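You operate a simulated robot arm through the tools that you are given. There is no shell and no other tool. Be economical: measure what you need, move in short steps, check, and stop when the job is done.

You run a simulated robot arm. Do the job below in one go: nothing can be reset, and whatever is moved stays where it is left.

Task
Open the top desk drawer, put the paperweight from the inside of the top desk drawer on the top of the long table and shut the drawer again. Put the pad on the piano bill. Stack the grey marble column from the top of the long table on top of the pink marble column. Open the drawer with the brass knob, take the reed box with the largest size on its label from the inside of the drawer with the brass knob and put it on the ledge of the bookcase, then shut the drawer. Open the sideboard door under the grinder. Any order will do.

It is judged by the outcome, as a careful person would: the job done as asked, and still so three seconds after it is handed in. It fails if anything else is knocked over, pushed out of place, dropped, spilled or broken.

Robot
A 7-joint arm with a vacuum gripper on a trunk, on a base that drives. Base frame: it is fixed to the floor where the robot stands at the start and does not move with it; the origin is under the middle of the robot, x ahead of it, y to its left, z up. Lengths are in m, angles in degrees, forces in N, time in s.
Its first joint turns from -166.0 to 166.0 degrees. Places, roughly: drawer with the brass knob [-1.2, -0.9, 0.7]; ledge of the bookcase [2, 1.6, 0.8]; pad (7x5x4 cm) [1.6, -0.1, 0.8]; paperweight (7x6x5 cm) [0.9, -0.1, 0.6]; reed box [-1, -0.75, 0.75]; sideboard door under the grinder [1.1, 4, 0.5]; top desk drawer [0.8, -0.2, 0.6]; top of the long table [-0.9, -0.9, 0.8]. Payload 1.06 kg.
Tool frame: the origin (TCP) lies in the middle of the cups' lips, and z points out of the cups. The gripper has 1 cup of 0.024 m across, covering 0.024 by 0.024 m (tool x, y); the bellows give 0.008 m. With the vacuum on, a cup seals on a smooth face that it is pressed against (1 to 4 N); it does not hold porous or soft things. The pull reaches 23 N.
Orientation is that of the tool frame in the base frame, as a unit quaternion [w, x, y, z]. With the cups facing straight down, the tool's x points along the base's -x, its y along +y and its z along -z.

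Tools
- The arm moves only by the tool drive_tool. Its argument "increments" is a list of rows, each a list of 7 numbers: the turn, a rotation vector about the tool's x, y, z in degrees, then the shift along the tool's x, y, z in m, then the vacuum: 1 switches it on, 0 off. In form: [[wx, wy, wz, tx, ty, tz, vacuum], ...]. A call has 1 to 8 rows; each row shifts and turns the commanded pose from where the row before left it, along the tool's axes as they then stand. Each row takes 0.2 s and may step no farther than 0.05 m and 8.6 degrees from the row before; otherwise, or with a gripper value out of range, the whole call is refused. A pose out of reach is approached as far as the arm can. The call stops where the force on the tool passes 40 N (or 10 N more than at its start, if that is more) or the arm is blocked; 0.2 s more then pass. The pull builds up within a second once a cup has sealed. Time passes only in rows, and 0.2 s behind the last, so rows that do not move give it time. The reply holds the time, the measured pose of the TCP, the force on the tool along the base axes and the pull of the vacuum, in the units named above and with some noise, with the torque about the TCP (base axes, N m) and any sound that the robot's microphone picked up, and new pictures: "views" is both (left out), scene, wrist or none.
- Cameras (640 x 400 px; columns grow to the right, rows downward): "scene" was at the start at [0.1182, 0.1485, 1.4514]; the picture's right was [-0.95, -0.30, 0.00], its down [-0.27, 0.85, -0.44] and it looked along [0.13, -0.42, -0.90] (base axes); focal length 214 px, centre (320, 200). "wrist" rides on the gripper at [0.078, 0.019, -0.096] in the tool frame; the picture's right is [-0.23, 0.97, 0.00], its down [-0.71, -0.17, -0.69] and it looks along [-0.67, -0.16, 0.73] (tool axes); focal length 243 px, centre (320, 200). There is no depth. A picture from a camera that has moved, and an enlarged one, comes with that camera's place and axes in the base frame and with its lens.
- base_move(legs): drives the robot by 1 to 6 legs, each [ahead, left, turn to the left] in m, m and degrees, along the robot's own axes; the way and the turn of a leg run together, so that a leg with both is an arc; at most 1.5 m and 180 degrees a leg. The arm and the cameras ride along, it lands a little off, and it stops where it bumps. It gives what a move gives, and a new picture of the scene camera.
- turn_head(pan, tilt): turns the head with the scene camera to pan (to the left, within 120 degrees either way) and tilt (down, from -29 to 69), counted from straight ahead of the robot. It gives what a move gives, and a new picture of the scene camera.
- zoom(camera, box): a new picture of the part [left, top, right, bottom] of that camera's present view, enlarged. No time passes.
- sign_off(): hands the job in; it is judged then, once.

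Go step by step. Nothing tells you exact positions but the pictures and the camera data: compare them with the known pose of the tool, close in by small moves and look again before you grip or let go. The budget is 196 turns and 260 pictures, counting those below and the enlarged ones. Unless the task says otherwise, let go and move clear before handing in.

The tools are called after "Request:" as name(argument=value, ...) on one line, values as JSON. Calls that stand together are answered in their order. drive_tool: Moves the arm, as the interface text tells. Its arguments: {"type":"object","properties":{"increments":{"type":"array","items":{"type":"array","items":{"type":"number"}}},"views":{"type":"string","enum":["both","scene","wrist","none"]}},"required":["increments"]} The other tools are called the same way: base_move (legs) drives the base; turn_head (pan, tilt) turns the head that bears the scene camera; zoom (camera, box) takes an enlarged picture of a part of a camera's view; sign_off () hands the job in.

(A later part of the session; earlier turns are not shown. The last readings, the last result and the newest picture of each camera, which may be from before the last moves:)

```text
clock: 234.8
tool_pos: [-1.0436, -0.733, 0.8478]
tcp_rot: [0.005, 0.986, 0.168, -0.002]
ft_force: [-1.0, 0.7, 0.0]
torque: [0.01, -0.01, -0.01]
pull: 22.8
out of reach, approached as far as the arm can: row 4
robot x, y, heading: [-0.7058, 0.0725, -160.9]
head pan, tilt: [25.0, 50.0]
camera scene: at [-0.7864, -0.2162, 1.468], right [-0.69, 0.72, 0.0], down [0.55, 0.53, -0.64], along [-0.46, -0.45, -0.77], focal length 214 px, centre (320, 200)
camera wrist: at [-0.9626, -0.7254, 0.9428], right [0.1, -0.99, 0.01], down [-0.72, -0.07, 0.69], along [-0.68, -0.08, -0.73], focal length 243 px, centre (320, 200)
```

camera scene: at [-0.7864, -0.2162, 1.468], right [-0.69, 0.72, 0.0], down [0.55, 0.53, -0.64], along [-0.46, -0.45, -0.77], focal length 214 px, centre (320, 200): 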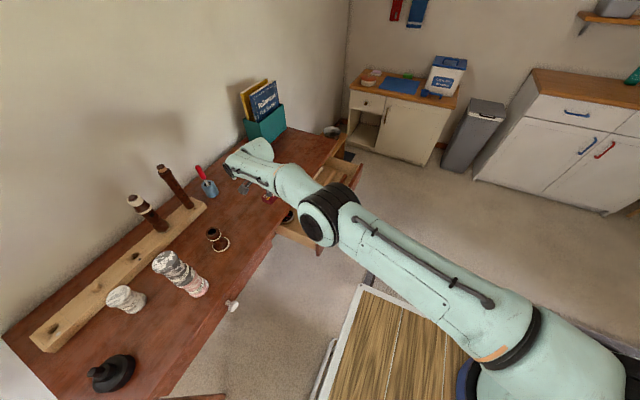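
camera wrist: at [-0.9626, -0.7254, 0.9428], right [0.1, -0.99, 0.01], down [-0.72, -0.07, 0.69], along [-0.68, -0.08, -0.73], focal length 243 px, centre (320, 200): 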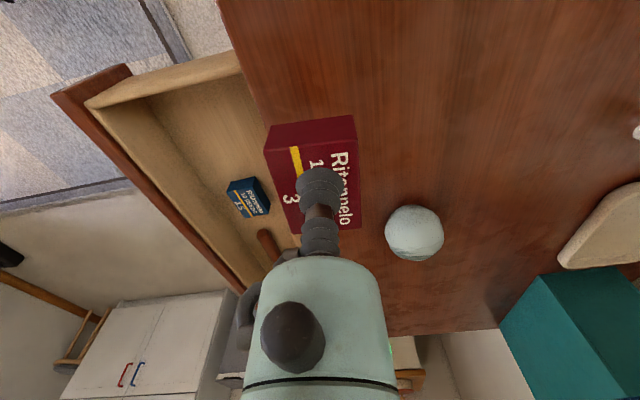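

Request:
drive_tool(increments=[[0, 0, -8.5, 0, 0, 0, 1], [0, 0, -8.5, 0, 0, 0, 1], [0, 0, -8.5, 0, 0, 0, 1], [0, 0, 0, -0.0065, 0.0135, 0.01, 1], [0, 0, 0, -0.0065, 0.0135, 0.01, 1], [0, 0, 0, 0, 0, 0, 1]], views="wrist")

```text
clock: 236.2
tool_pos: [-1.0419, -0.7341, 0.8479]
tcp_rot: [0.004, 0.924, 0.382, -0.002]
ft_force: [1.1, 0.5, -0.3]
torque: [-0.01, 0.01, -0.04]
pull: 22.8
out of reach, approached as far as the arm can: row 4, 5
robot x, y, heading: [-0.702, 0.0682, -160.8]
head pan, tilt: [25.0, 50.0]
camera wrist: at [-0.9741, -0.6923, 0.9421], right [0.52, -0.85, 0.01], down [-0.62, -0.37, 0.69], along [-0.59, -0.36, -0.72], focal length 243 px, centre (320, 200)
```

wrist: 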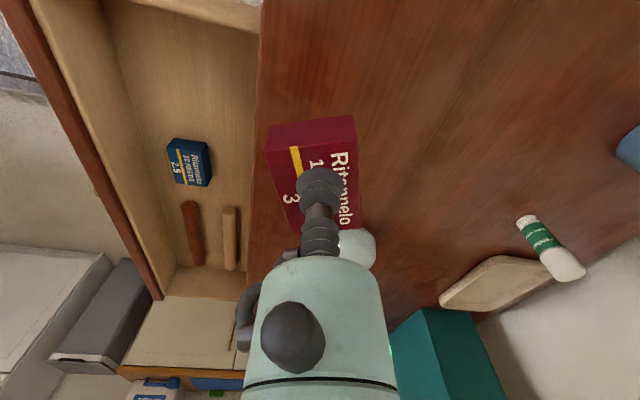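

At full reach; nudge the base 0.06 m toward the table.

Request:
base_move(legs=[[0, 0.06, 0]])

Request:
drive_tool(increments=[[0, 0, 0, 0, 0, 0.03, 1], [0, 0, 0, 0, 0, 0.02, 1], [0, 0, 0, 0, 0, 0.01, 1], [0, 0, 0, 0, 0, 0, 1]], views="wrist")

```text
clock: 237.2
tool_pos: [-1.0218, -0.7922, 0.848]
tcp_rot: [0.005, 0.924, 0.383, -0.001]
ft_force: [-0.2, 0.5, 0.2]
torque: [-0.02, -0.01, 0.01]
pull: 22.6
robot x, y, heading: [-0.6863, 0.0089, -160.6]
head pan, tilt: [25.0, 50.0]
camera scene: at [-0.7659, -0.2735, 1.468], right [-0.7, 0.72, 0.0], down [0.55, 0.53, -0.64], along [-0.46, -0.45, -0.77], focal length 214 px, centre (320, 200)
```

scene: 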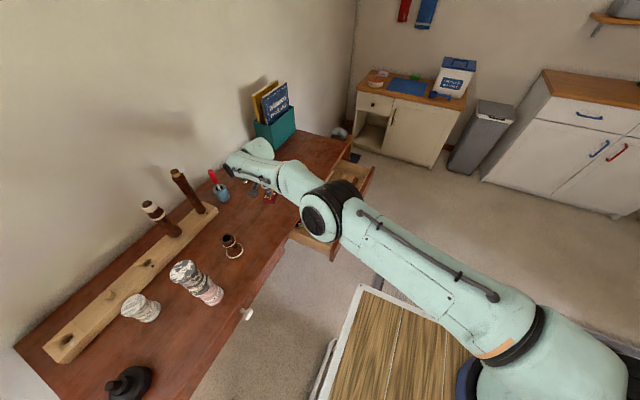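

```text
clock: 238.2
tool_pos: [-1.0233, -0.791, 0.7876]
tcp_rot: [0.006, 0.924, 0.383, -0.003]
ft_force: [0.0, 0.8, 0.5]
torque: [0.0, -0.02, 0.01]
pull: 23.3
robot x, y, heading: [-0.6873, 0.0148, -160.9]
head pan, tilt: [25.0, 50.0]
camera wrist: at [-0.9536, -0.7493, 0.8814], right [0.52, -0.85, 0.01], down [-0.62, -0.37, 0.69], along [-0.59, -0.36, -0.72], focal length 243 px, centre (320, 200)
```

wrist: 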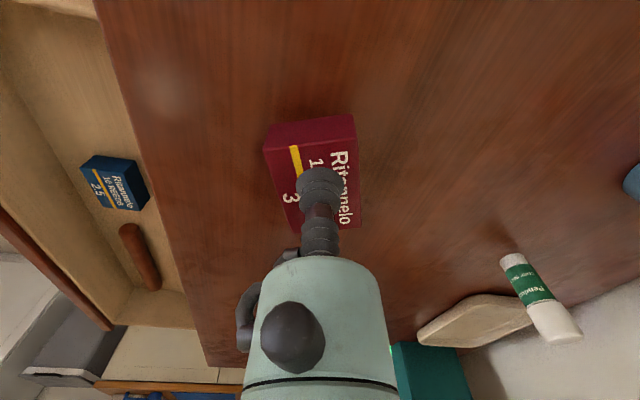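

Lower to contact and release.

Request:
drive_tool(increments=[[0, 0, 0, 0, 0, 0.006, 1], [0, 0, 0, 0, 0, 0.004, 1], [0, 0, 0, 0, 0, 0.003, 1], [0, 0, 0, 0, 0, 0.002, 1], [0, 0, 0, 0, 0, 0, 1]], views="none")

```text
clock: 239.4
tool_pos: [-1.0221, -0.7897, 0.774]
tcp_rot: [0.005, 0.924, 0.383, -0.003]
ft_force: [-3.0, -5.5, 15.8]
torque: [0.13, 0.0, 0.03]
pull: 22.5
out of reach, approached as far as the arm can: row 1
robot x, y, heading: [-0.6854, 0.0126, -160.5]
head pan, tilt: [25.0, 50.0]
```

Release the box, lift, and check.

Request:
drive_tool(increments=[[0, 0, 0, 0, 0, -0.002, 1], [0, 0, 0, 0, 0, 0, 0], [0, 0, 0, 0, 0, 0, 0], [0, 0, 0, 0, 0, 0, 0], [0, 0, 0, 0, 0, -0.008, 0], [0, 0, 0, 0, 0, -0.03, 0], [0, 0, 0, 0, 0, -0.04, 0], [0, 0, 0, 0, 0, -0.04, 0]], views="wrist")

Request:
drive_tool(increments=[[0, 0, 0, 0.0063, -0.0464, 0, 0], [0, 0, 0, 0.0063, -0.0464, 0, 0], [0, 0, 0, 0.0063, -0.0464, 0, 0], [0, 0, 0, 0.0063, -0.0464, 0, 0], [0, 0, 0, 0.0063, -0.0464, 0, 0], [0, 0, 0, 0.0063, -0.0464, 0, 0], [0, 0, 0, 0.0063, -0.0464, 0, 0], [0, 0, 0, 0.0063, -0.0464, 0, 0]], views="none")

```text
clock: 241.2
tool_pos: [-1.0227, -0.7886, 0.8909]
tcp_rot: [0.004, 0.924, 0.383, -0.001]
ft_force: [0.5, 0.4, -0.3]
torque: [0.0, 0.0, 0.02]
pull: 0.1
robot x, y, heading: [-0.6865, 0.0119, -160.9]
head pan, tilt: [25.0, 50.0]
camera wrist: at [-0.9529, -0.7461, 0.9861], right [0.52, -0.85, 0.01], down [-0.62, -0.37, 0.69], along [-0.58, -0.36, -0.72], focal length 243 px, centre (320, 200)
```

wrist: 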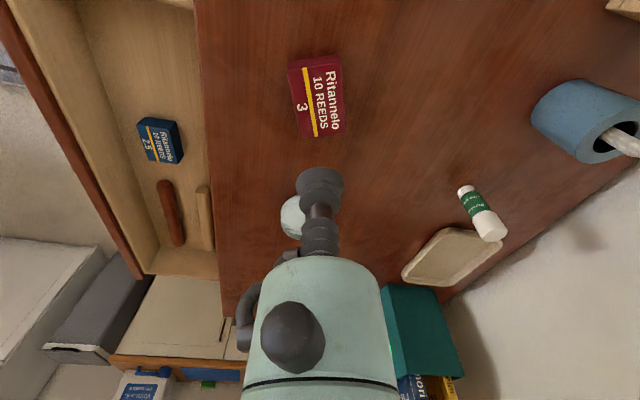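

```text
clock: 243.0
tool_pos: [-1.249, -0.4894, 0.8909]
tcp_rot: [0.004, 0.924, 0.383, -0.002]
ft_force: [-0.4, -0.5, -0.3]
torque: [-0.02, -0.04, -0.01]
pull: 0.0
robot x, y, heading: [-0.6869, 0.0138, -160.5]
head pan, tilt: [25.0, 50.0]
```

Request:
drive_tool(increments=[[0, 0, 8.5, 0.0063, -0.0464, 0, 0], [0, 0, 8.5, 0, 0, 0, 0], [0, 0, 8.0, 0, -0.02, 0, 0], [0, 0, 0, 0, 0, 0.05, 0], [0, 0, 0, 0, 0, 0.05, 0], [0, 0, 0, 0, 0, 0.05, 0]], views="none")

Request:
drive_tool(increments=[[-8.5, 0, 0, 0, 0, 0, 0], [-8.5, 0, 0, 0, 0, 0, 0], [-8.5, 0, 0, 0, 0, 0, 0], [-8.5, 0, 0, 0, 0, 0, 0], [-8.5, 0, 0, 0, 0, 0, 0], [-8.5, 0, 0, 0, 0, 0, 0], [-8.5, 0, 0, 0, 0, 0, 0], [-8.5, 0, 0, 0, 0, 0, 0]], views="both")

```text
clock: 244.4
tool_pos: [-1.2833, -0.4365, 0.7374]
tcp_rot: [0.004, 0.985, 0.174, -0.001]
ft_force: [-0.5, -0.1, 0.4]
torque: [0.01, -0.01, -0.03]
pull: 0.1
robot x, y, heading: [-0.685, 0.0156, -160.8]
head pan, tilt: [25.0, 50.0]
```

```text
clock: 246.2
tool_pos: [-1.2852, -0.4382, 0.7395]
tcp_rot: [0.556, 0.812, 0.145, 0.096]
ft_force: [-0.3, 0.7, -0.3]
torque: [-0.01, -0.01, 0.03]
pull: 0.1
robot x, y, heading: [-0.6871, 0.0125, -161.0]
head pan, tilt: [25.0, 50.0]
camera scene: at [-0.7658, -0.2735, 1.468], right [-0.7, 0.72, 0.0], down [0.55, 0.53, -0.64], along [-0.46, -0.45, -0.77], focal length 214 px, centre (320, 200)
camera wrist: at [-1.2396, -0.3333, 0.7911], right [-0.1, -0.41, 0.91], down [-0.91, 0.41, 0.09], along [-0.41, -0.81, -0.41], focal length 243 px, centre (320, 200)
```

scene: 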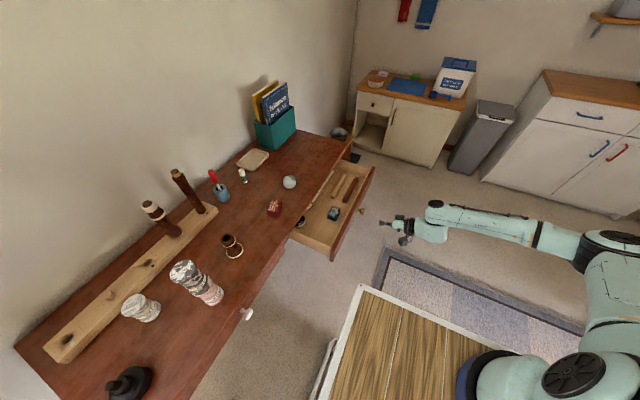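
wrist: 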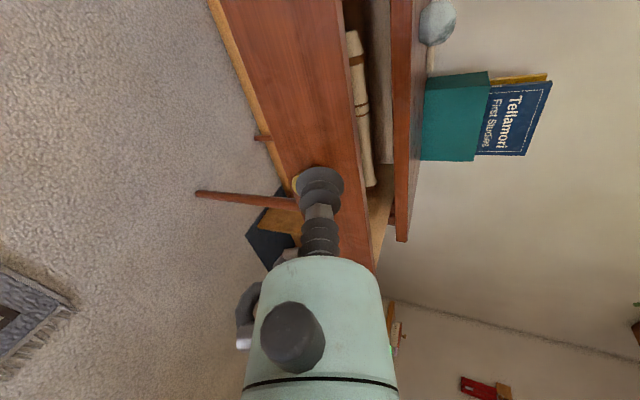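

Request:
drive_tool(increments=[[-8.5, 0, 0, 0, 0, 0, 0], [-8.5, 0, 0, 0, 0, 0, 0], [-4, 0, 0, 0, 0, 0, 0], [0, 0, 0, 0, -0.035, 0, 0], [0, 0, 0, 0, -0.03, 0, 0]], views="none")

Request:
base_move(legs=[[0, 0.11, 0]])

Request:
drive_tool(increments=[[0, 0, 0, 0, 0, 0, 0]], views="wrist")

```text
clock: 247.4
tool_pos: [-1.2868, -0.435, 0.6749]
tcp_rot: [0.695, 0.698, 0.125, 0.121]
ft_force: [0.2, 0.5, 0.2]
torque: [0.02, -0.02, 0.03]
pull: 0.0
robot x, y, heading: [-0.6847, 0.0153, -161.1]
head pan, tilt: [25.0, 50.0]
```

```text
clock: 248.6
tool_pos: [-1.2499, -0.5399, 0.6741]
tcp_rot: [0.695, 0.698, 0.125, 0.123]
ft_force: [-0.6, -0.4, -0.4]
torque: [0.0, -0.02, -0.01]
pull: 0.1
robot x, y, heading: [-0.6476, -0.089, -161.0]
head pan, tilt: [25.0, 50.0]
camera scene: at [-0.7298, -0.3764, 1.4681], right [-0.7, 0.72, 0.0], down [0.55, 0.53, -0.64], along [-0.46, -0.45, -0.77], focal length 214 px, centre (320, 200)
```

scene: 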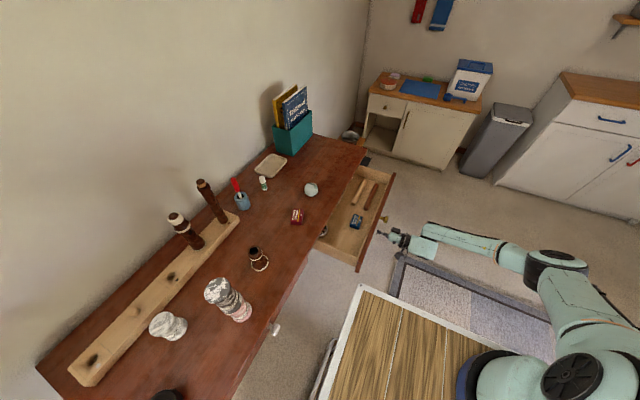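

```text
clock: 249.0
tool_pos: [-1.2502, -0.5389, 0.6744]
tcp_rot: [0.693, 0.699, 0.125, 0.122]
ft_force: [-0.6, 0.5, -0.1]
torque: [0.03, 0.02, 0.01]
pull: 0.0
robot x, y, heading: [-0.6466, -0.0888, -161.0]
head pan, tilt: [25.0, 50.0]
camera wrist: at [-1.2092, -0.4234, 0.6933], right [-0.21, -0.09, 0.97], down [-0.9, 0.4, -0.16], along [-0.38, -0.91, -0.16], focal length 243 px, centre (320, 200)
```

wrist: 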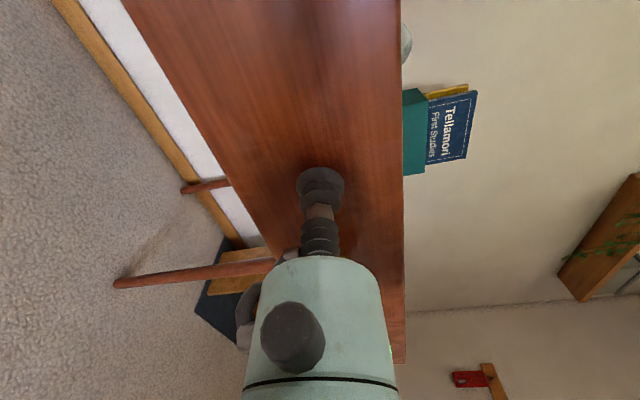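

Push the drawer closed with the cup (vacuum off).

Request:
drive_tool(increments=[[0, 0, 0, 0, 0, 0.015, 0], [0, 0, 0, 0, 0, 0.03, 0], [0, 0, 0, 0, 0, 0.03, 0], [0, 0, 0, 0, 0, 0.03, 0], [0, 0, 0, 0, 0, 0.03, 0], [0, 0, 0, 0, 0, 0.03, 0], [0, 0, 0, 0, 0, 0.02, 0]], views="scene")

```text
clock: 250.6
tool_pos: [-1.1867, -0.7134, 0.6732]
tcp_rot: [0.694, 0.699, 0.125, 0.121]
ft_force: [0.3, -0.8, 1.2]
torque: [0.0, -0.01, 0.0]
pull: 0.0
robot x, y, heading: [-0.6544, -0.0859, -160.8]
head pan, tilt: [25.0, 50.0]
camera scene: at [-0.7299, -0.3764, 1.468], right [-0.7, 0.72, 0.0], down [0.55, 0.53, -0.64], along [-0.46, -0.45, -0.77], focal length 214 px, centre (320, 200)
```

scene: 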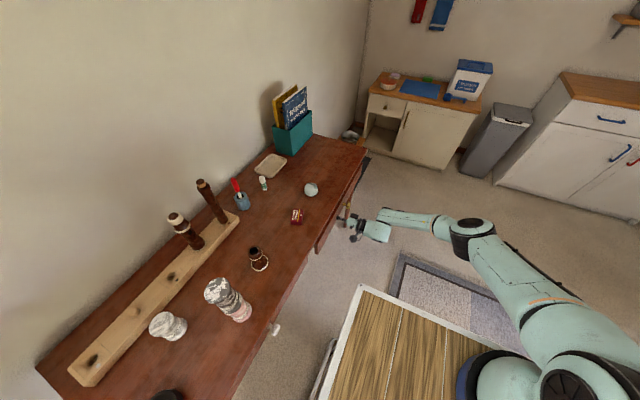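

Request:
drive_tool(increments=[[0, 0, 0, 0, 0, 0.012, 0], [0, 0, 0, 0, 0, 0.01, 0], [0, 0, 0, 0, 0, 0.005, 0], [0, 0, 0, 0, 0, 0.004, 0], [0, 0, 0, 0, 0, 0.003, 0], [0, 0, 0, 0, 0, 0.003, 0], [0, 0, 0, 0, 0, 0.003, 0]], views="wrist")

```text
clock: 252.2
tool_pos: [-1.1743, -0.749, 0.6723]
tcp_rot: [0.694, 0.698, 0.125, 0.121]
ft_force: [-6.6, 34.7, 9.0]
torque: [0.21, 0.12, -0.14]
pull: 0.0
robot x, y, heading: [-0.6485, -0.0889, -161.0]
head pan, tilt: [25.0, 50.0]
camera wrist: at [-1.1326, -0.6334, 0.6915], right [-0.21, -0.09, 0.97], down [-0.9, 0.4, -0.16], along [-0.38, -0.91, -0.16], focal length 243 px, centre (320, 200)
```

wrist: 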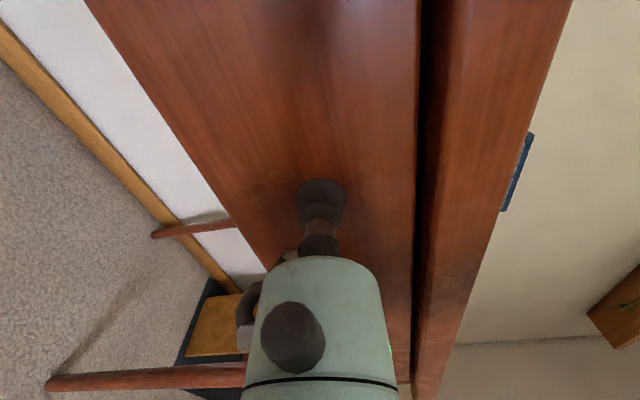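

Drawer shut firmly. Back off, raise, and return to tool-down.

Request:
drive_tool(increments=[[0, 0, 0, 0, 0, -0.02, 0], [0, 0, 0, 0, 0, -0.04, 0], [0, 0, 0, 0, 0, -0.05, 0], [0, 0, 0, 0, 0, -0.05, 0], [0, 0, 0, 0, 0.05, 0, 0], [0, 0, 0, 0, 0.05, 0, 0], [0, 0, 0, 0, 0.05, 0, 0], [0, 0, 0, 0, 0.05, 0, 0]], views="scene")

Request:
drive_tool(increments=[[8.5, 0, 0, 0, 0, 0, 0], [8.5, 0, 0, 0, 0, 0, 0], [8.5, 0, 0, 0, 0, 0, 0], [8.5, 0, 0, 0, 0, 0, 0], [8.5, 0, 0, 0, 0, 0, 0], [8.5, 0, 0, 0, 0, 0, 0], [8.5, 0, 0, 0, 0, 0, 0], [8.5, 0, 0, 0, 0, 0, 0]], views="none")

Request:
drive_tool(increments=[[8.5, 0, 0, 0, 0, 0, 0], [8.5, 0, 0, 0, 0, 0, 0], [4.5, 0, 0, 0, 0, 0, 0], [0, 0, 0, 0, 0, 0, 0]], views="none")

```text
clock: 254.0
tool_pos: [-1.2265, -0.6035, 0.8743]
tcp_rot: [0.694, 0.699, 0.125, 0.122]
ft_force: [0.7, -1.0, -0.6]
torque: [-0.03, -0.01, 0.0]
pull: 0.0
robot x, y, heading: [-0.6462, -0.0851, -160.6]
head pan, tilt: [25.0, 50.0]
camera scene: at [-0.7299, -0.3765, 1.468], right [-0.7, 0.72, 0.0], down [0.55, 0.53, -0.64], along [-0.46, -0.45, -0.77], focal length 214 px, centre (320, 200)
```

scene: 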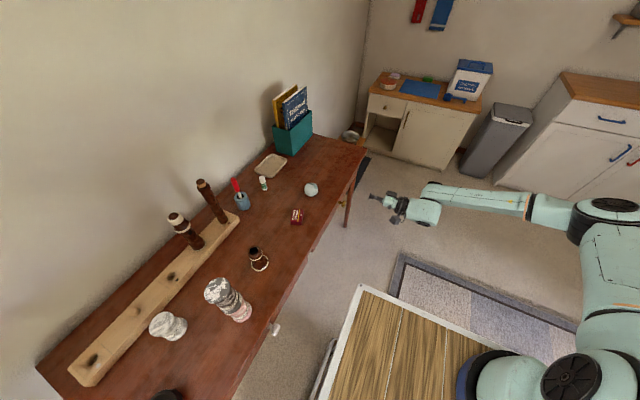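

```text
clock: 255.8
tool_pos: [-1.2288, -0.5994, 0.8737]
tcp_rot: [0.184, 0.968, 0.17, 0.03]
ft_force: [0.3, 0.8, -0.4]
torque: [-0.04, 0.0, -0.02]
pull: 0.1
robot x, y, heading: [-0.6465, -0.089, -160.8]
head pan, tilt: [25.0, 50.0]
```

```text
clock: 256.8
tool_pos: [-1.2255, -0.6014, 0.875]
tcp_rot: [0.001, 0.985, 0.175, -0.001]
ft_force: [0.7, -0.4, -0.3]
torque: [0.0, 0.01, -0.02]
pull: 0.2
robot x, y, heading: [-0.6454, -0.0881, -160.9]
head pan, tilt: [25.0, 50.0]
```

Request:
drive_tool(increments=[[0, 0, 0, 0.0211, 0.041, 0, 0], [0, 0, 0, 0.0211, 0.041, 0, 0], [0, 0, 0, 0.0211, 0.041, 0, 0], [0, 0, 0, 0.0211, 0.041, 0, 0], [0, 0, 0, 0.0211, 0.041, 0, 0], [0, 0, 0, 0.0211, 0.041, 0, 0], [0, 0, 0, 0, 0, 0.04, 0]], views="wrist")

```text
clock: 258.4
tool_pos: [-1.021, -0.7897, 0.833]
tcp_rot: [0.002, 0.985, 0.174, -0.003]
ft_force: [0.2, 0.2, -0.7]
torque: [-0.02, -0.01, -0.03]
pull: 0.1
robot x, y, heading: [-0.6482, -0.0906, -160.9]
head pan, tilt: [25.0, 50.0]
camera wrist: at [-0.9397, -0.78, 0.9287], right [0.11, -0.99, 0.0], down [-0.72, -0.08, 0.69], along [-0.68, -0.08, -0.73], focal length 243 px, centre (320, 200)
```

wrist: 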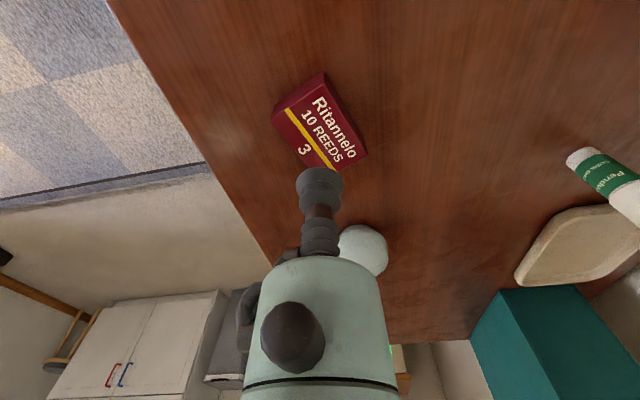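

Request:
drive_tool(increments=[[0, 0, 0, 0.002, 0.001, 0.03, 1], [0, 0, 0, 0, 0, 0.015, 1], [0, 0, 0, 0, 0, 0.006, 1], [0, 0, 0, 0, 0, 0.004, 1], [0, 0, 0, 0, 0, 0.003, 1], [0, 0, 0, 0, 0, 0.002, 1], [0, 0, 0, 0, 0, 0, 1]], views="none")

```text
clock: 260.0
tool_pos: [-1.0201, -0.7891, 0.774]
tcp_rot: [0.001, 0.985, 0.175, -0.002]
ft_force: [0.7, 2.7, 13.4]
torque: [-0.01, -0.05, 0.0]
pull: 22.8
robot x, y, heading: [-0.6512, -0.088, -161.0]
head pan, tilt: [25.0, 50.0]
```

Sealed again. Lift and bring the box to the front of the robot for travel.

Request:
drive_tool(increments=[[0, 0, 0, 0, 0, -0.01, 1], [0, 0, 0, 0, 0, -0.04, 1], [0, 0, 0, 0, 0, -0.05, 1], [0, 0, 0, 0, 0, -0.05, 1], [0, 0, 0, -0.01, -0.045, 0, 1], [0, 0, 0, -0.01, -0.045, 0, 1], [0, 0, 0, -0.01, -0.045, 0, 1], [0, 0, 0, -0.01, -0.045, 0, 1]], views="none")

Request:
drive_tool(increments=[[0, 0, 0, -0.01, -0.045, 0, 1], [0, 0, 0, -0.01, -0.045, 0, 1], [0, 0, 0, -0.01, -0.045, 0, 1], [0, 0, 0, -0.01, -0.045, 0, 1], [0, 0, 0, -0.01, -0.045, 0, 1], [0, 0, 0, 0, -0.045, 0, 1], [0, 0, 0, 0, -0.045, 0, 1]], views="wrist")

```text
clock: 261.8
tool_pos: [-1.1211, -0.6347, 0.9211]
tcp_rot: [0.001, 0.985, 0.174, -0.002]
ft_force: [0.3, -0.2, -0.3]
torque: [-0.02, 0.01, -0.03]
pull: 22.8
robot x, y, heading: [-0.6458, -0.0924, -160.8]
head pan, tilt: [25.0, 50.0]
```

```text
clock: 263.4
tool_pos: [-1.2766, -0.3548, 0.9244]
tcp_rot: [0.001, 0.984, 0.175, -0.002]
ft_force: [-0.1, -1.0, -0.8]
torque: [0.03, 0.0, 0.0]
pull: 22.9
robot x, y, heading: [-0.6471, -0.0932, -160.8]
head pan, tilt: [25.0, 50.0]
camera wrist: at [-1.1962, -0.3459, 1.019], right [0.11, -0.99, 0.0], down [-0.72, -0.08, 0.69], along [-0.68, -0.08, -0.73], focal length 243 px, centre (320, 200)
```

wrist: 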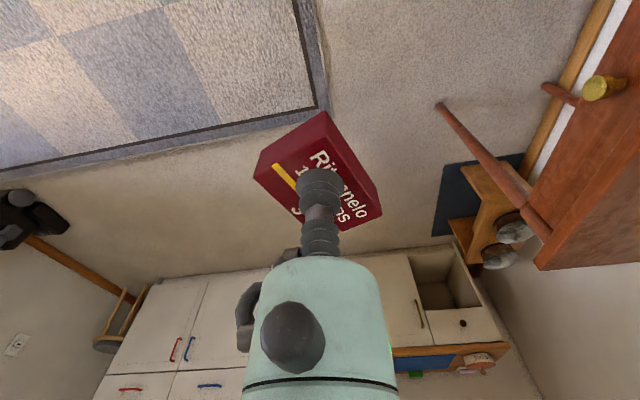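

Request:
base_move(legs=[[0, -0.7, 0], [0, 0, 90], [0, 0, 89], [1.3, 0, 0]])

Request:
turn_head(pan=15, tilt=25)

Request:
zoom(camera="scene", box=[180, 100, 460, 275])

```text
clock: 280.9
tool_pos: [0.984, 1.2406, 0.924]
tcp_rot: [0.002, -0.171, 0.985, 0.0]
ft_force: [0.3, -0.8, -0.3]
torque: [-0.02, 0.02, -0.02]
pull: 22.9
robot x, y, heading: [0.3544, 0.9772, 18.6]
head pan, tilt: [25.0, 50.0]
camera scene: at [0.4364, 1.2626, 1.468], right [0.69, -0.72, 0.0], down [-0.55, -0.53, -0.64], along [0.46, 0.44, -0.77], focal length 214 px, centre (320, 200)
```

scene: 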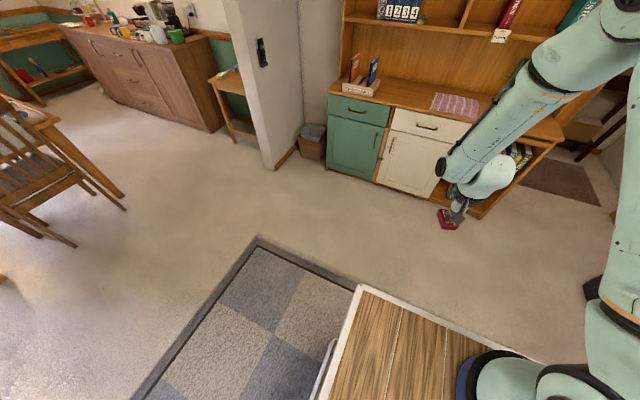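

```text
clock: 281.8
tool_pos: [0.9838, 1.2382, 0.9238]
tcp_rot: [0.001, -0.171, 0.985, 0.0]
ft_force: [0.3, -0.1, 0.0]
torque: [-0.02, -0.03, 0.02]
pull: 22.9
robot x, y, heading: [0.3519, 0.9804, 18.6]
head pan, tilt: [15.0, 25.0]
camera scene: at [0.4573, 1.2605, 1.5055], right [0.56, -0.83, 0.0], down [-0.35, -0.24, -0.91], along [0.75, 0.5, -0.42], focal length 214 px, centre (320, 200)
```

scene: 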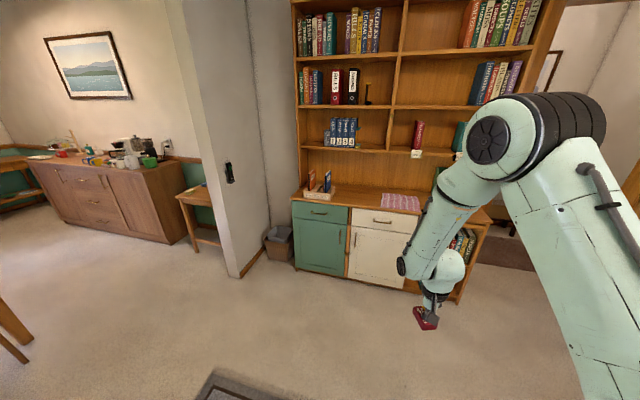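

```text
2.29 times, centred on (320, 188) of scene
camera zoom: at [0.4573, 1.2605, 1.5055], right [0.56, -0.83, 0.0], down [-0.35, -0.24, -0.91], along [0.75, 0.5, -0.42], focal length 490 px, centre (320, 229)
```

zoom: 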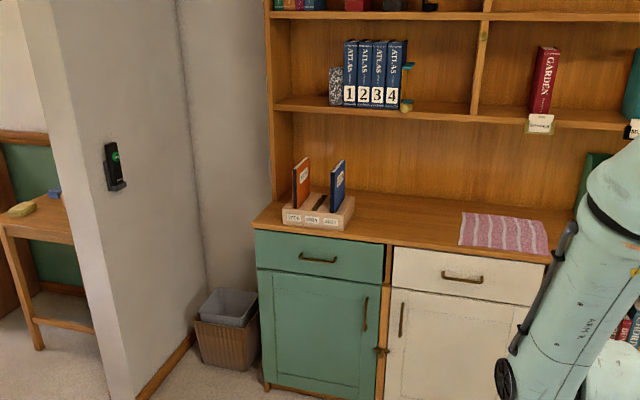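

Ledge top is at z≈0.817; there's a free spot around (1.83,1.84) between the booklet rack and the cloth. Drive up to it.

Request:
base_move(legs=[[0, 0.3, 0], [0.85, 0, 0]])

Request:
drive_tool(increments=[[0, 0, 0, 0, 0, 0, 1]], views="wrist")

```text
clock: 287.9
tool_pos: [1.6886, 1.7871, 0.9238]
tcp_rot: [0.001, -0.168, 0.986, 0.0]
ft_force: [-0.3, 0.2, -0.8]
torque: [0.01, 0.0, -0.02]
pull: 22.6
robot x, y, heading: [1.0548, 1.531, 18.7]
head pan, tilt: [15.0, 25.0]
camera scene: at [1.1624, 1.8096, 1.5055], right [0.55, -0.83, 0.0], down [-0.35, -0.23, -0.91], along [0.76, 0.5, -0.42], focal length 214 px, centre (320, 200)
```

scene: 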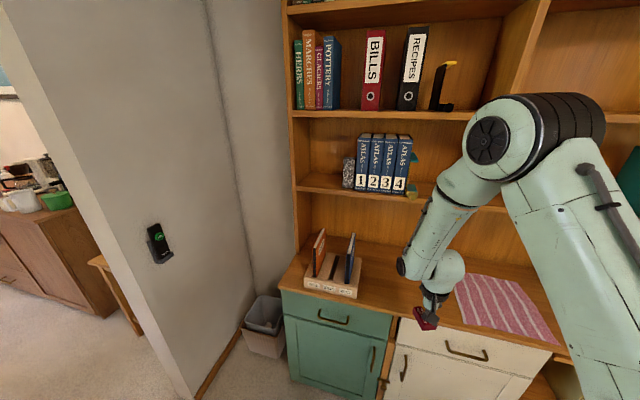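

```text
clock: 288.3
tool_pos: [1.6892, 1.7864, 0.9242]
tcp_rot: [0.002, -0.169, 0.986, 0.0]
ft_force: [-0.2, 0.2, 0.2]
torque: [0.03, -0.04, 0.0]
pull: 22.7
robot x, y, heading: [1.0568, 1.5297, 18.7]
head pan, tilt: [15.0, 25.0]
camera wrist: at [1.6092, 1.7779, 1.019], right [-0.1, 0.99, 0.0], down [0.72, 0.07, 0.69], along [0.68, 0.07, -0.73], focal length 243 px, centre (320, 200)
```

wrist: 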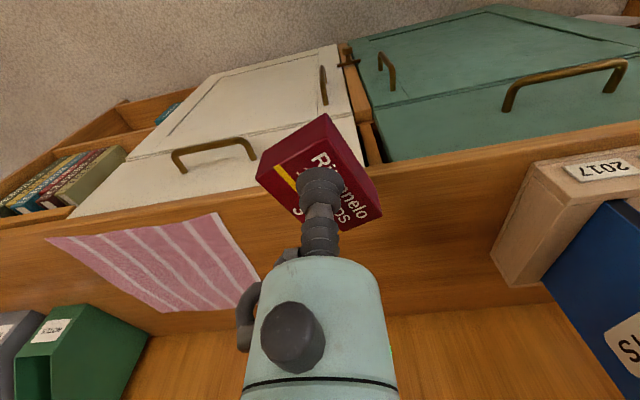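

Request:
drive_tool(increments=[[0, 0, 0, -0.05, 0, 0, 1], [0, 0, 0, -0.05, 0, 0, 1], [0, 0, 0, -0.045, 0, 0, 1], [0, 0, 0, 0, 0, 0.03, 1]], views="both")

```text
clock: 289.3
tool_pos: [1.8263, 1.8329, 0.8968]
tcp_rot: [0.003, -0.169, 0.986, 0.001]
ft_force: [-0.1, 0.1, 0.2]
torque: [0.01, -0.03, -0.06]
pull: 23.0
robot x, y, heading: [1.0575, 1.5305, 18.3]
head pan, tilt: [15.0, 25.0]
camera scene: at [1.1621, 1.8095, 1.5056], right [0.55, -0.83, 0.0], down [-0.35, -0.23, -0.91], along [0.76, 0.5, -0.42], focal length 214 px, centre (320, 200)
camera wrist: at [1.7459, 1.8248, 0.9913], right [-0.1, 0.99, 0.0], down [0.72, 0.07, 0.69], along [0.68, 0.07, -0.73], focal length 243 px, centre (320, 200)
```

scene: 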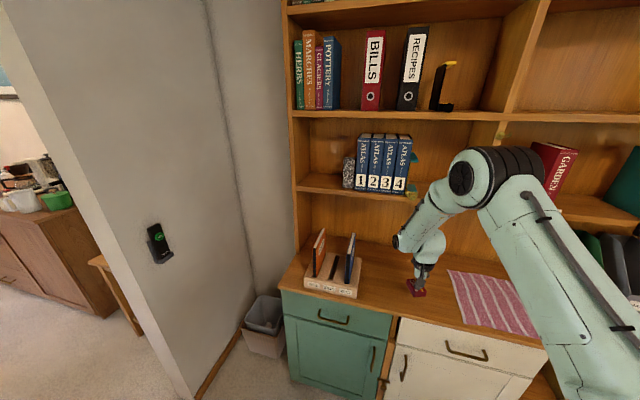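
wrist: 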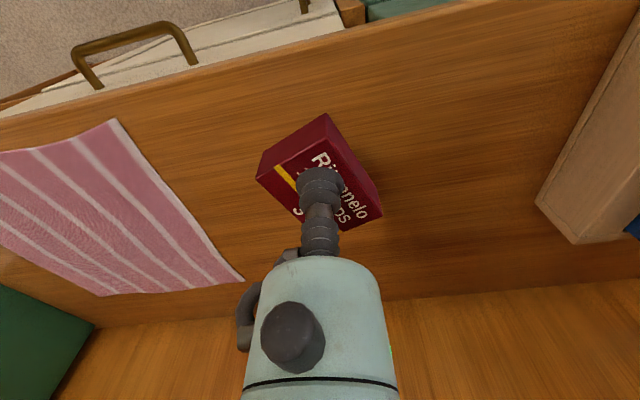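

Over the free ledge space. Lower to contact.

Request:
drive_tool(increments=[[0, 0, 0, 0, 0, 0.03, 1], [0, 0, 0, 0, 0, 0.008, 1], [0, 0, 0, 0, 0, 0.004, 1], [0, 0, 0, 0, 0, 0.003, 1], [0, 0, 0, 0, 0, 0.002, 1], [0, 0, 0, 0, 0, 0, 1]], views="none")

```text
clock: 290.7
tool_pos: [1.8253, 1.8355, 0.8476]
tcp_rot: [0.003, -0.169, 0.986, 0.001]
ft_force: [-0.3, 0.3, 0.3]
torque: [0.03, -0.03, -0.01]
pull: 23.2
robot x, y, heading: [1.0593, 1.5307, 18.5]
head pan, tilt: [15.0, 25.0]
```

Request:
drive_tool(increments=[[0, 0, 0, 0, 0, 0.003, 1], [0, 0, 0, 0, 0, 0.003, 1], [0, 0, 0, 0, 0, 0.002, 1], [0, 0, 0, 0, 0, 0.002, 1], [0, 0, 0, 0, 0, 0, 1]], views="wrist")

```text
clock: 291.9
tool_pos: [1.8261, 1.8349, 0.8385]
tcp_rot: [0.001, -0.168, 0.986, 0.002]
ft_force: [-0.4, -0.2, -1.0]
torque: [0.03, -0.01, 0.02]
pull: 23.0
robot x, y, heading: [1.0562, 1.5311, 18.7]
head pan, tilt: [15.0, 25.0]
camera wrist: at [1.7462, 1.8267, 0.9331], right [-0.1, 0.99, 0.0], down [0.72, 0.07, 0.69], along [0.68, 0.07, -0.73], focal length 243 px, centre (320, 200)
```

wrist: 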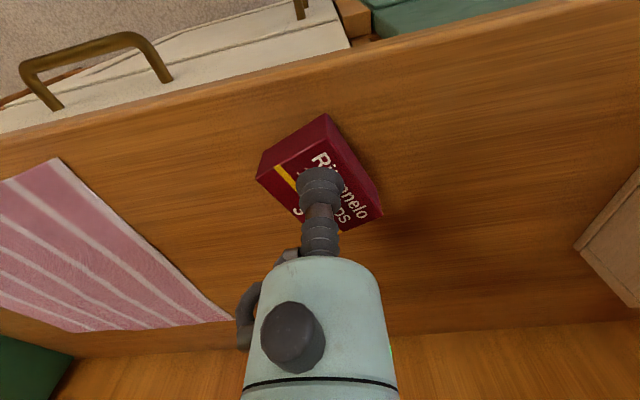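

Request:
drive_tool(increments=[[0, 0, 0, 0, 0, 0.004, 1], [0, 0, 0, 0, 0, 0.004, 1], [0, 0, 0, 0, 0, 0.003, 1], [0, 0, 0, 0, 0, 0.002, 1], [0, 0, 0, 0, 0, 0, 1]], views="wrist")

```text
clock: 293.1
tool_pos: [1.8262, 1.8351, 0.8262]
tcp_rot: [0.002, -0.168, 0.986, 0.001]
ft_force: [-2.1, 0.9, 8.8]
torque: [-0.01, 0.01, 0.02]
pull: 22.6
robot x, y, heading: [1.0553, 1.5303, 18.5]
head pan, tilt: [15.0, 25.0]
camera wrist: at [1.7461, 1.8263, 0.9199], right [-0.1, 0.99, 0.0], down [0.72, 0.07, 0.69], along [0.68, 0.07, -0.73], focal length 243 px, centre (320, 200)
```

wrist: 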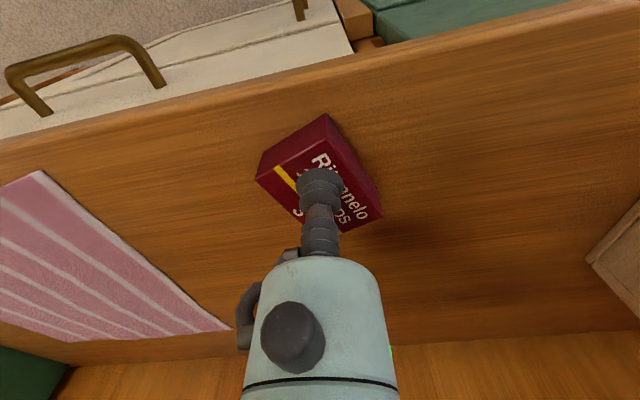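

Contact. Release, lift, and check.

Request:
drive_tool(increments=[[0, 0, 0, 0, 0, -0.001, 1], [0, 0, 0, 0, 0, 0, 0], [0, 0, 0, 0, 0, 0, 0], [0, 0, 0, 0, 0, 0, 0], [0, 0, 0, 0, 0, -0.008, 0], [0, 0, 0, 0, 0, -0.03, 0], [0, 0, 0, 0, 0, -0.04, 0], [0, 0, 0, 0, 0, -0.04, 0]], views="wrist")

```text
clock: 294.9
tool_pos: [1.8264, 1.8354, 0.9427]
tcp_rot: [0.001, -0.168, 0.986, 0.0]
ft_force: [0.8, 0.1, 0.6]
torque: [-0.01, 0.01, 0.04]
pull: 0.0
robot x, y, heading: [1.0578, 1.5298, 18.8]
head pan, tilt: [15.0, 25.0]
camera wrist: at [1.7465, 1.8258, 1.0378], right [-0.1, 0.99, 0.0], down [0.72, 0.07, 0.69], along [0.68, 0.07, -0.73], focal length 243 px, centre (320, 200)
```

wrist: 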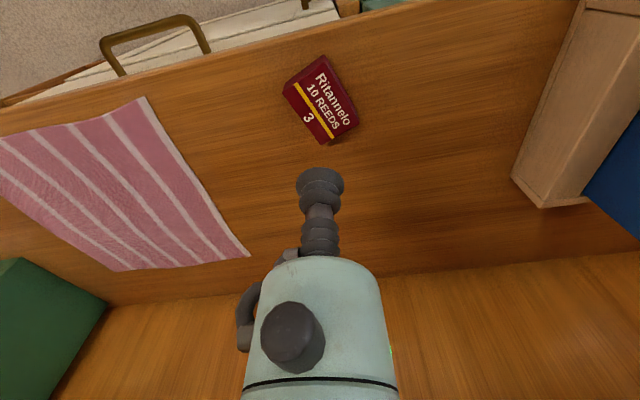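

Reed box is on the ledge. Next the pad: back off, raise and retract the arm, and turn to face the desk.

Request:
drive_tool(increments=[[0, 0, 0, 0, 0, -0.04, 0], [0, 0, 0, 0, 0, -0.04, 0], [0, 0, 0, 0.04, 0, 0, 0], [0, 0, 0, 0.04, 0, 0, 0], [0, 0, 0, 0.04, 0, 0, 0]], views="none")

Request:
base_move(legs=[[-0.4, 0, 0], [0, 0, -90.5], [0.5, 0.17, 0]])

Request:
turn_head(pan=0, tilt=45)

```text
clock: 296.1
tool_pos: [1.7101, 1.795, 1.0201]
tcp_rot: [0.001, -0.168, 0.986, 0.001]
ft_force: [1.0, 0.0, -0.7]
torque: [0.02, 0.04, 0.01]
pull: 0.0
robot x, y, heading: [1.0587, 1.5296, 18.3]
head pan, tilt: [15.0, 25.0]
```

```text
clock: 305.1
tool_pos: [1.274, 0.3305, 1.0221]
tcp_rot: [0.001, 0.57, 0.822, -0.001]
ft_force: [-0.5, 0.5, -0.4]
torque: [0.01, 0.03, 0.02]
pull: 0.1
robot x, y, heading: [1.0003, 0.9775, -70.6]
head pan, tilt: [15.0, 25.0]
camera scene: at [1.2812, 0.8777, 1.5055], right [-0.82, -0.57, 0.0], down [-0.24, 0.35, -0.91], along [0.51, -0.75, -0.42], focal length 214 px, centre (320, 200)
```

scene: 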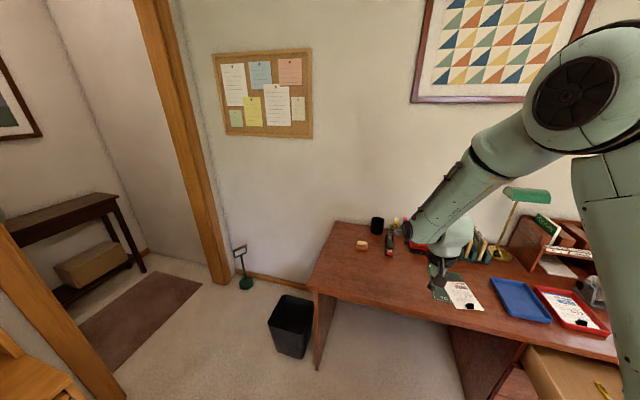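

```text
clock: 306.0
tool_pos: [1.2737, 0.3297, 1.0206]
tcp_rot: [0.002, 0.572, 0.82, 0.0]
ft_force: [0.6, 0.3, 0.0]
torque: [0.02, -0.03, -0.01]
pull: 0.1
robot x, y, heading: [0.9973, 0.9804, -70.3]
head pan, tilt: [0.0, 45.0]
camera scene: at [1.2562, 0.877, 1.475], right [-0.94, -0.33, 0.0], down [-0.24, 0.67, -0.71], along [0.24, -0.67, -0.71], focal length 214 px, centre (320, 200)
```

scene: 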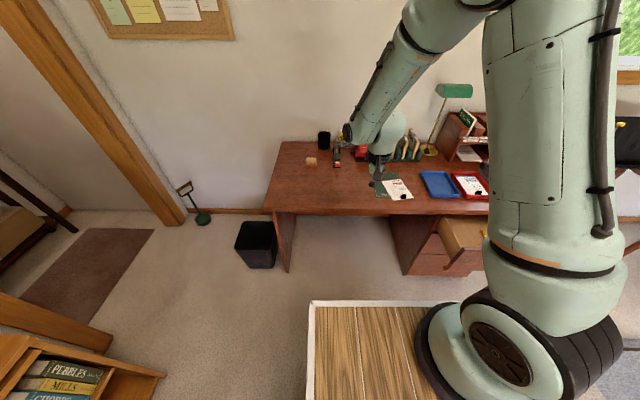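

Pad at about (1.64,-0.065) and the bill at (1.16,-0.02), consistent. Move in.

Request:
base_move(legs=[[0.34, 0.05, 0]])

Request:
zoom(camera="scene", box=[230, 110, 430, 240])

```text
clock: 308.2
tool_pos: [1.4374, 0.0296, 1.0207]
tcp_rot: [0.002, 0.568, 0.823, -0.001]
ft_force: [0.4, -0.3, 0.5]
torque: [0.02, -0.03, 0.05]
pull: 0.1
robot x, y, heading: [1.1576, 0.6791, -70.0]
head pan, tilt: [0.0, 45.0]
camera scene: at [1.4175, 0.5761, 1.4749], right [-0.94, -0.34, 0.0], down [-0.24, 0.67, -0.71], along [0.24, -0.67, -0.71], focal length 214 px, centre (320, 200)
```

scene: 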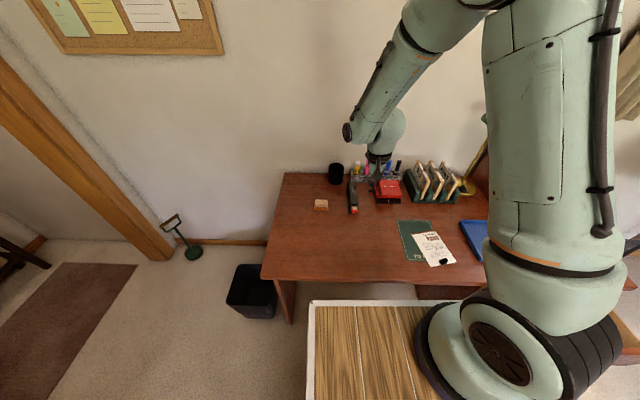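

```text
3.08 times, centred on (330, 175) of scene
camera zoom: at [1.4175, 0.5761, 1.4749], right [-0.94, -0.34, 0.0], down [-0.24, 0.67, -0.71], along [0.24, -0.67, -0.71], focal length 660 px, centre (289, 277)
```

zoom: 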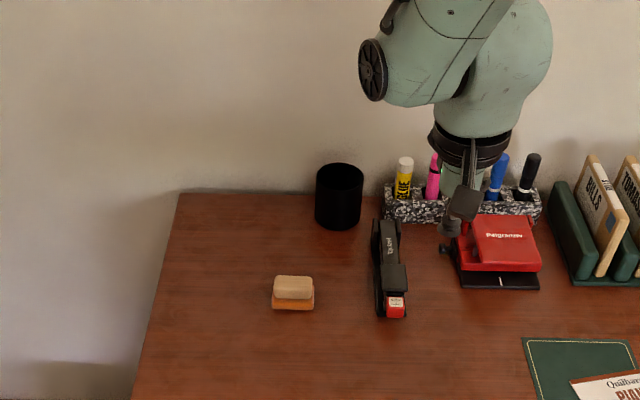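

Request:
drive_tool(increments=[[0, 0, 0, -0.0414, 0.0385, 0, 0], [0, 0, 0, 0, 0.0385, 0.03, 0], [0, 0, 0, -0.03, 0.0385, 0, 0], [0, 0, 0, -0.03, 0.0385, 0.03, 0], [0, 0, 0, 0, 0, 0.05, 0]], views="wrist")

Request:
zoom(camera="wrist", box=[230, 0, 410, 180])

```text
refused: row 1 steps farther than a row can; nothing moved
```

```text
2.22 times, centred on (320, 90) of wrist
camera zoom: at [1.4282, 0.1095, 1.116], right [0.99, 0.12, 0.0], down [0.09, -0.72, 0.69], along [0.09, -0.68, -0.73], focal length 539 px, centre (320, 444)
```

zoom: 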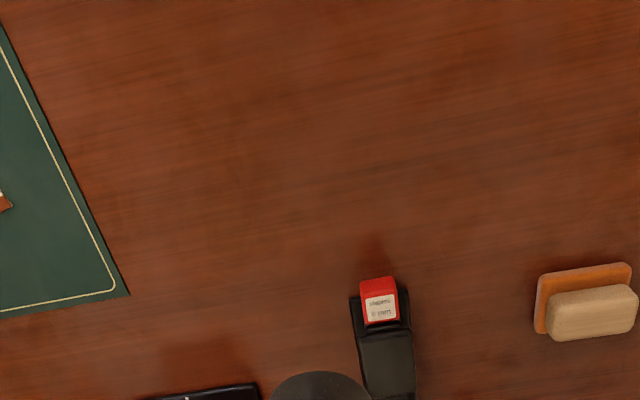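

Request:
drive_tool(increments=[[0, 0, 0, -0.031, 0.0385, 0, 0], [0, 0, 0, -0.031, 0.0385, 0, 0], [0, 0, 0, -0.031, 0.0385, 0, 0], [0, 0, 0, -0.031, 0.0385, 0, 0], [0, 0, 0, 0, 0, 0.05, 0], [0, 0, 0, 0, 0, 0.05, 0]], views="wrist")

Request:
zoom(camera="wrist", box=[230, 0, 410, 180])

```text
clock: 309.6
tool_pos: [1.6278, -0.0305, 0.9227]
tcp_rot: [0.003, 0.569, 0.822, -0.001]
ft_force: [1.2, -0.1, -0.8]
torque: [-0.03, 0.02, -0.01]
pull: 0.1
robot x, y, heading: [1.1619, 0.6756, -70.2]
head pan, tilt: [0.0, 45.0]
camera wrist: at [1.6174, 0.0494, 1.0169], right [0.99, 0.12, 0.0], down [0.09, -0.72, 0.69], along [0.09, -0.68, -0.73], focal length 243 px, centre (320, 200)
```

wrist: 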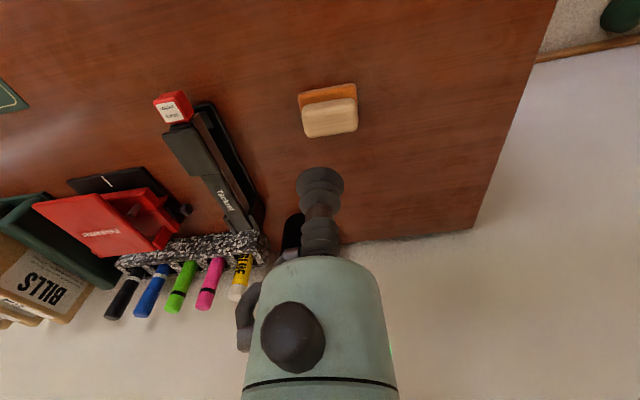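

```text
2.22 times, centred on (320, 90) of wrist
camera zoom: at [1.6174, 0.0494, 1.0169], right [0.99, 0.12, 0.0], down [0.09, -0.72, 0.69], along [0.09, -0.68, -0.73], focal length 539 px, centre (320, 444)
```

zoom: 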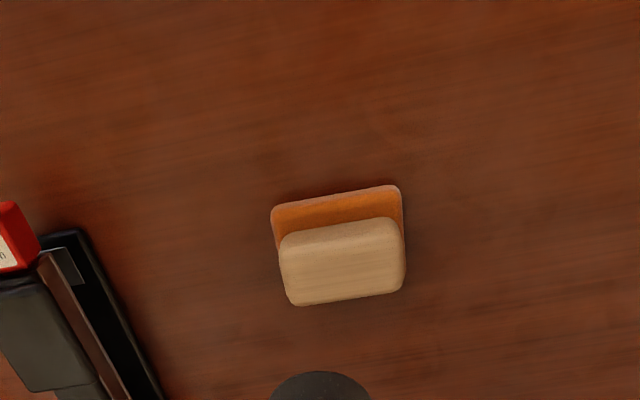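

The pad is a wooden-topped block at about (1.642,-0.060). Center above it and descend.

Request:
drive_tool(increments=[[0, 0, 0, -0.0326, 0.003, 0, 1], [0, 0, 0, 0, 0, 0.05, 1], [0, 0, 0, 0, 0, 0.04, 1], [0, 0, 0, 0, 0, 0.02, 1]], views="wrist")

```text
clock: 310.6
tool_pos: [1.6417, -0.0621, 0.8122]
tcp_rot: [0.001, 0.568, 0.823, -0.001]
ft_force: [0.3, -0.1, -0.6]
torque: [0.01, 0.0, 0.01]
pull: 0.0
robot x, y, heading: [1.1589, 0.6783, -70.1]
head pan, tilt: [0.0, 45.0]
camera wrist: at [1.6314, 0.018, 0.9062], right [0.99, 0.12, 0.0], down [0.09, -0.72, 0.69], along [0.09, -0.68, -0.73], focal length 243 px, centre (320, 200)
```

wrist: 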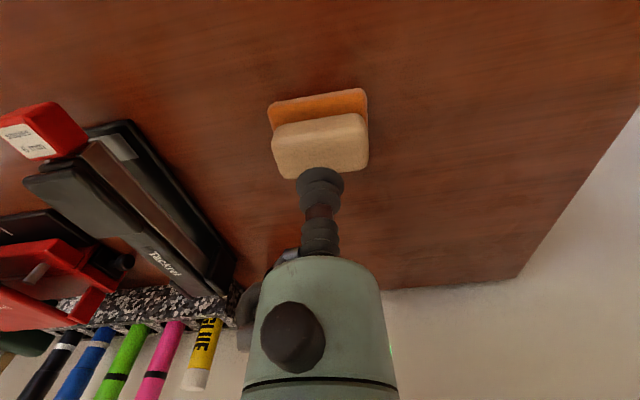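

Request:
drive_tool(increments=[[0, 0, 0, 0, 0, 0.02, 1], [0, 0, 0, 0, 0, 0.01, 1], [0, 0, 0, 0, 0, 0.005, 1], [0, 0, 0, 0, 0, 0.003, 1], [0, 0, 0, 0, 0, 0.003, 1], [0, 0, 0, 0, 0, 0.002, 1], [0, 0, 0, 0, 0, 0, 1]], views="none")

```text
clock: 311.5
tool_pos: [1.6421, -0.0642, 0.7819]
tcp_rot: [0.005, 0.569, 0.822, -0.003]
ft_force: [-1.7, 2.3, 16.5]
torque: [0.01, -0.01, 0.05]
pull: 23.0
robot x, y, heading: [1.1632, 0.6805, -70.1]
head pan, tilt: [0.0, 45.0]
stopped in row 4: the force on the tool passed its limit (the readings are from after the stop); the commanded pose is now the measured one
```

Pad sealed. Lift and carry toward the bill.

Request:
drive_tool(increments=[[0, 0, 0, 0, 0, -0.01, 1], [0, 0, 0, 0, 0, -0.04, 1], [0, 0, 0, 0, 0, -0.05, 1], [0, 0, 0, 0, 0, -0.05, 1], [0, 0, 0, 0.02, -0.0442, 0, 1], [0, 0, 0, 0.02, -0.0442, 0, 1], [0, 0, 0, 0.02, -0.0442, 0, 1], [0, 0, 0, 0.02, -0.0442, 0, 1]], views="none")

Request:
drive_tool(increments=[[0, 0, 0, 0.02, -0.0442, 0, 1], [0, 0, 0, 0.02, -0.0442, 0, 1], [0, 0, 0, 0.02, -0.0442, 0, 1], [0, 0, 0, 0.02, -0.0442, 0, 1], [0, 0, 0, 0.02, -0.0442, 0, 1], [0, 0, 0, 0.02, -0.0442, 0, 1]], views="both")

```text
clock: 313.3
tool_pos: [1.4481, -0.049, 0.9279]
tcp_rot: [0.004, 0.568, 0.823, -0.002]
ft_force: [0.3, 0.7, -0.9]
torque: [-0.06, 0.04, -0.01]
pull: 23.8
robot x, y, heading: [1.1604, 0.6768, -70.0]
head pan, tilt: [0.0, 45.0]
```

```text
clock: 314.7
tool_pos: [1.1589, -0.0333, 0.9276]
tcp_rot: [0.004, 0.567, 0.823, -0.002]
ft_force: [0.5, -0.3, -0.4]
torque: [0.03, 0.01, -0.01]
pull: 22.8
robot x, y, heading: [1.1582, 0.6759, -70.3]
head pan, tilt: [0.0, 45.0]
camera scene: at [1.418, 0.5764, 1.4749], right [-0.94, -0.34, 0.0], down [-0.24, 0.67, -0.71], along [0.24, -0.67, -0.71], focal length 214 px, centre (320, 200)
camera wrist: at [1.1489, 0.0469, 1.0222], right [0.99, 0.12, 0.0], down [0.09, -0.72, 0.69], along [0.09, -0.69, -0.72], focal length 243 px, centre (320, 200)
```

scene: 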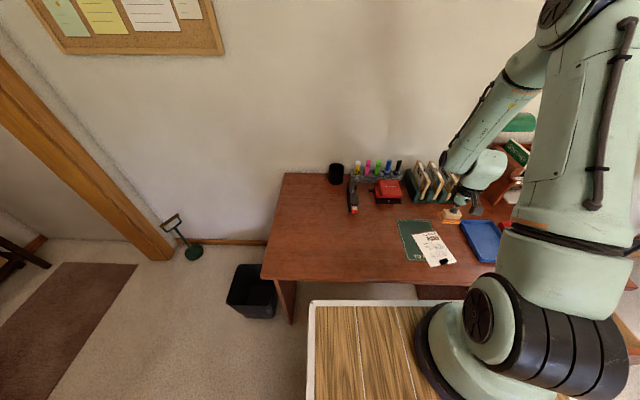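
wrist: 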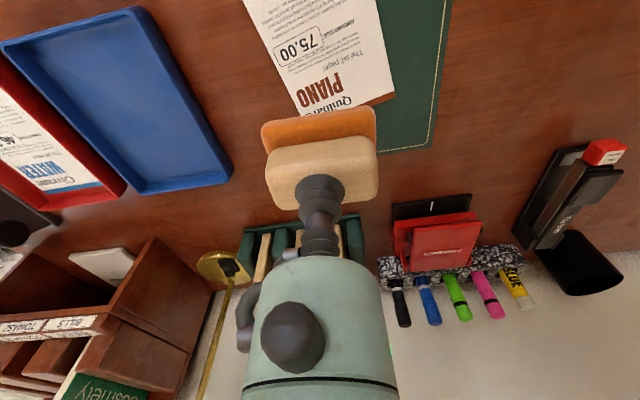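

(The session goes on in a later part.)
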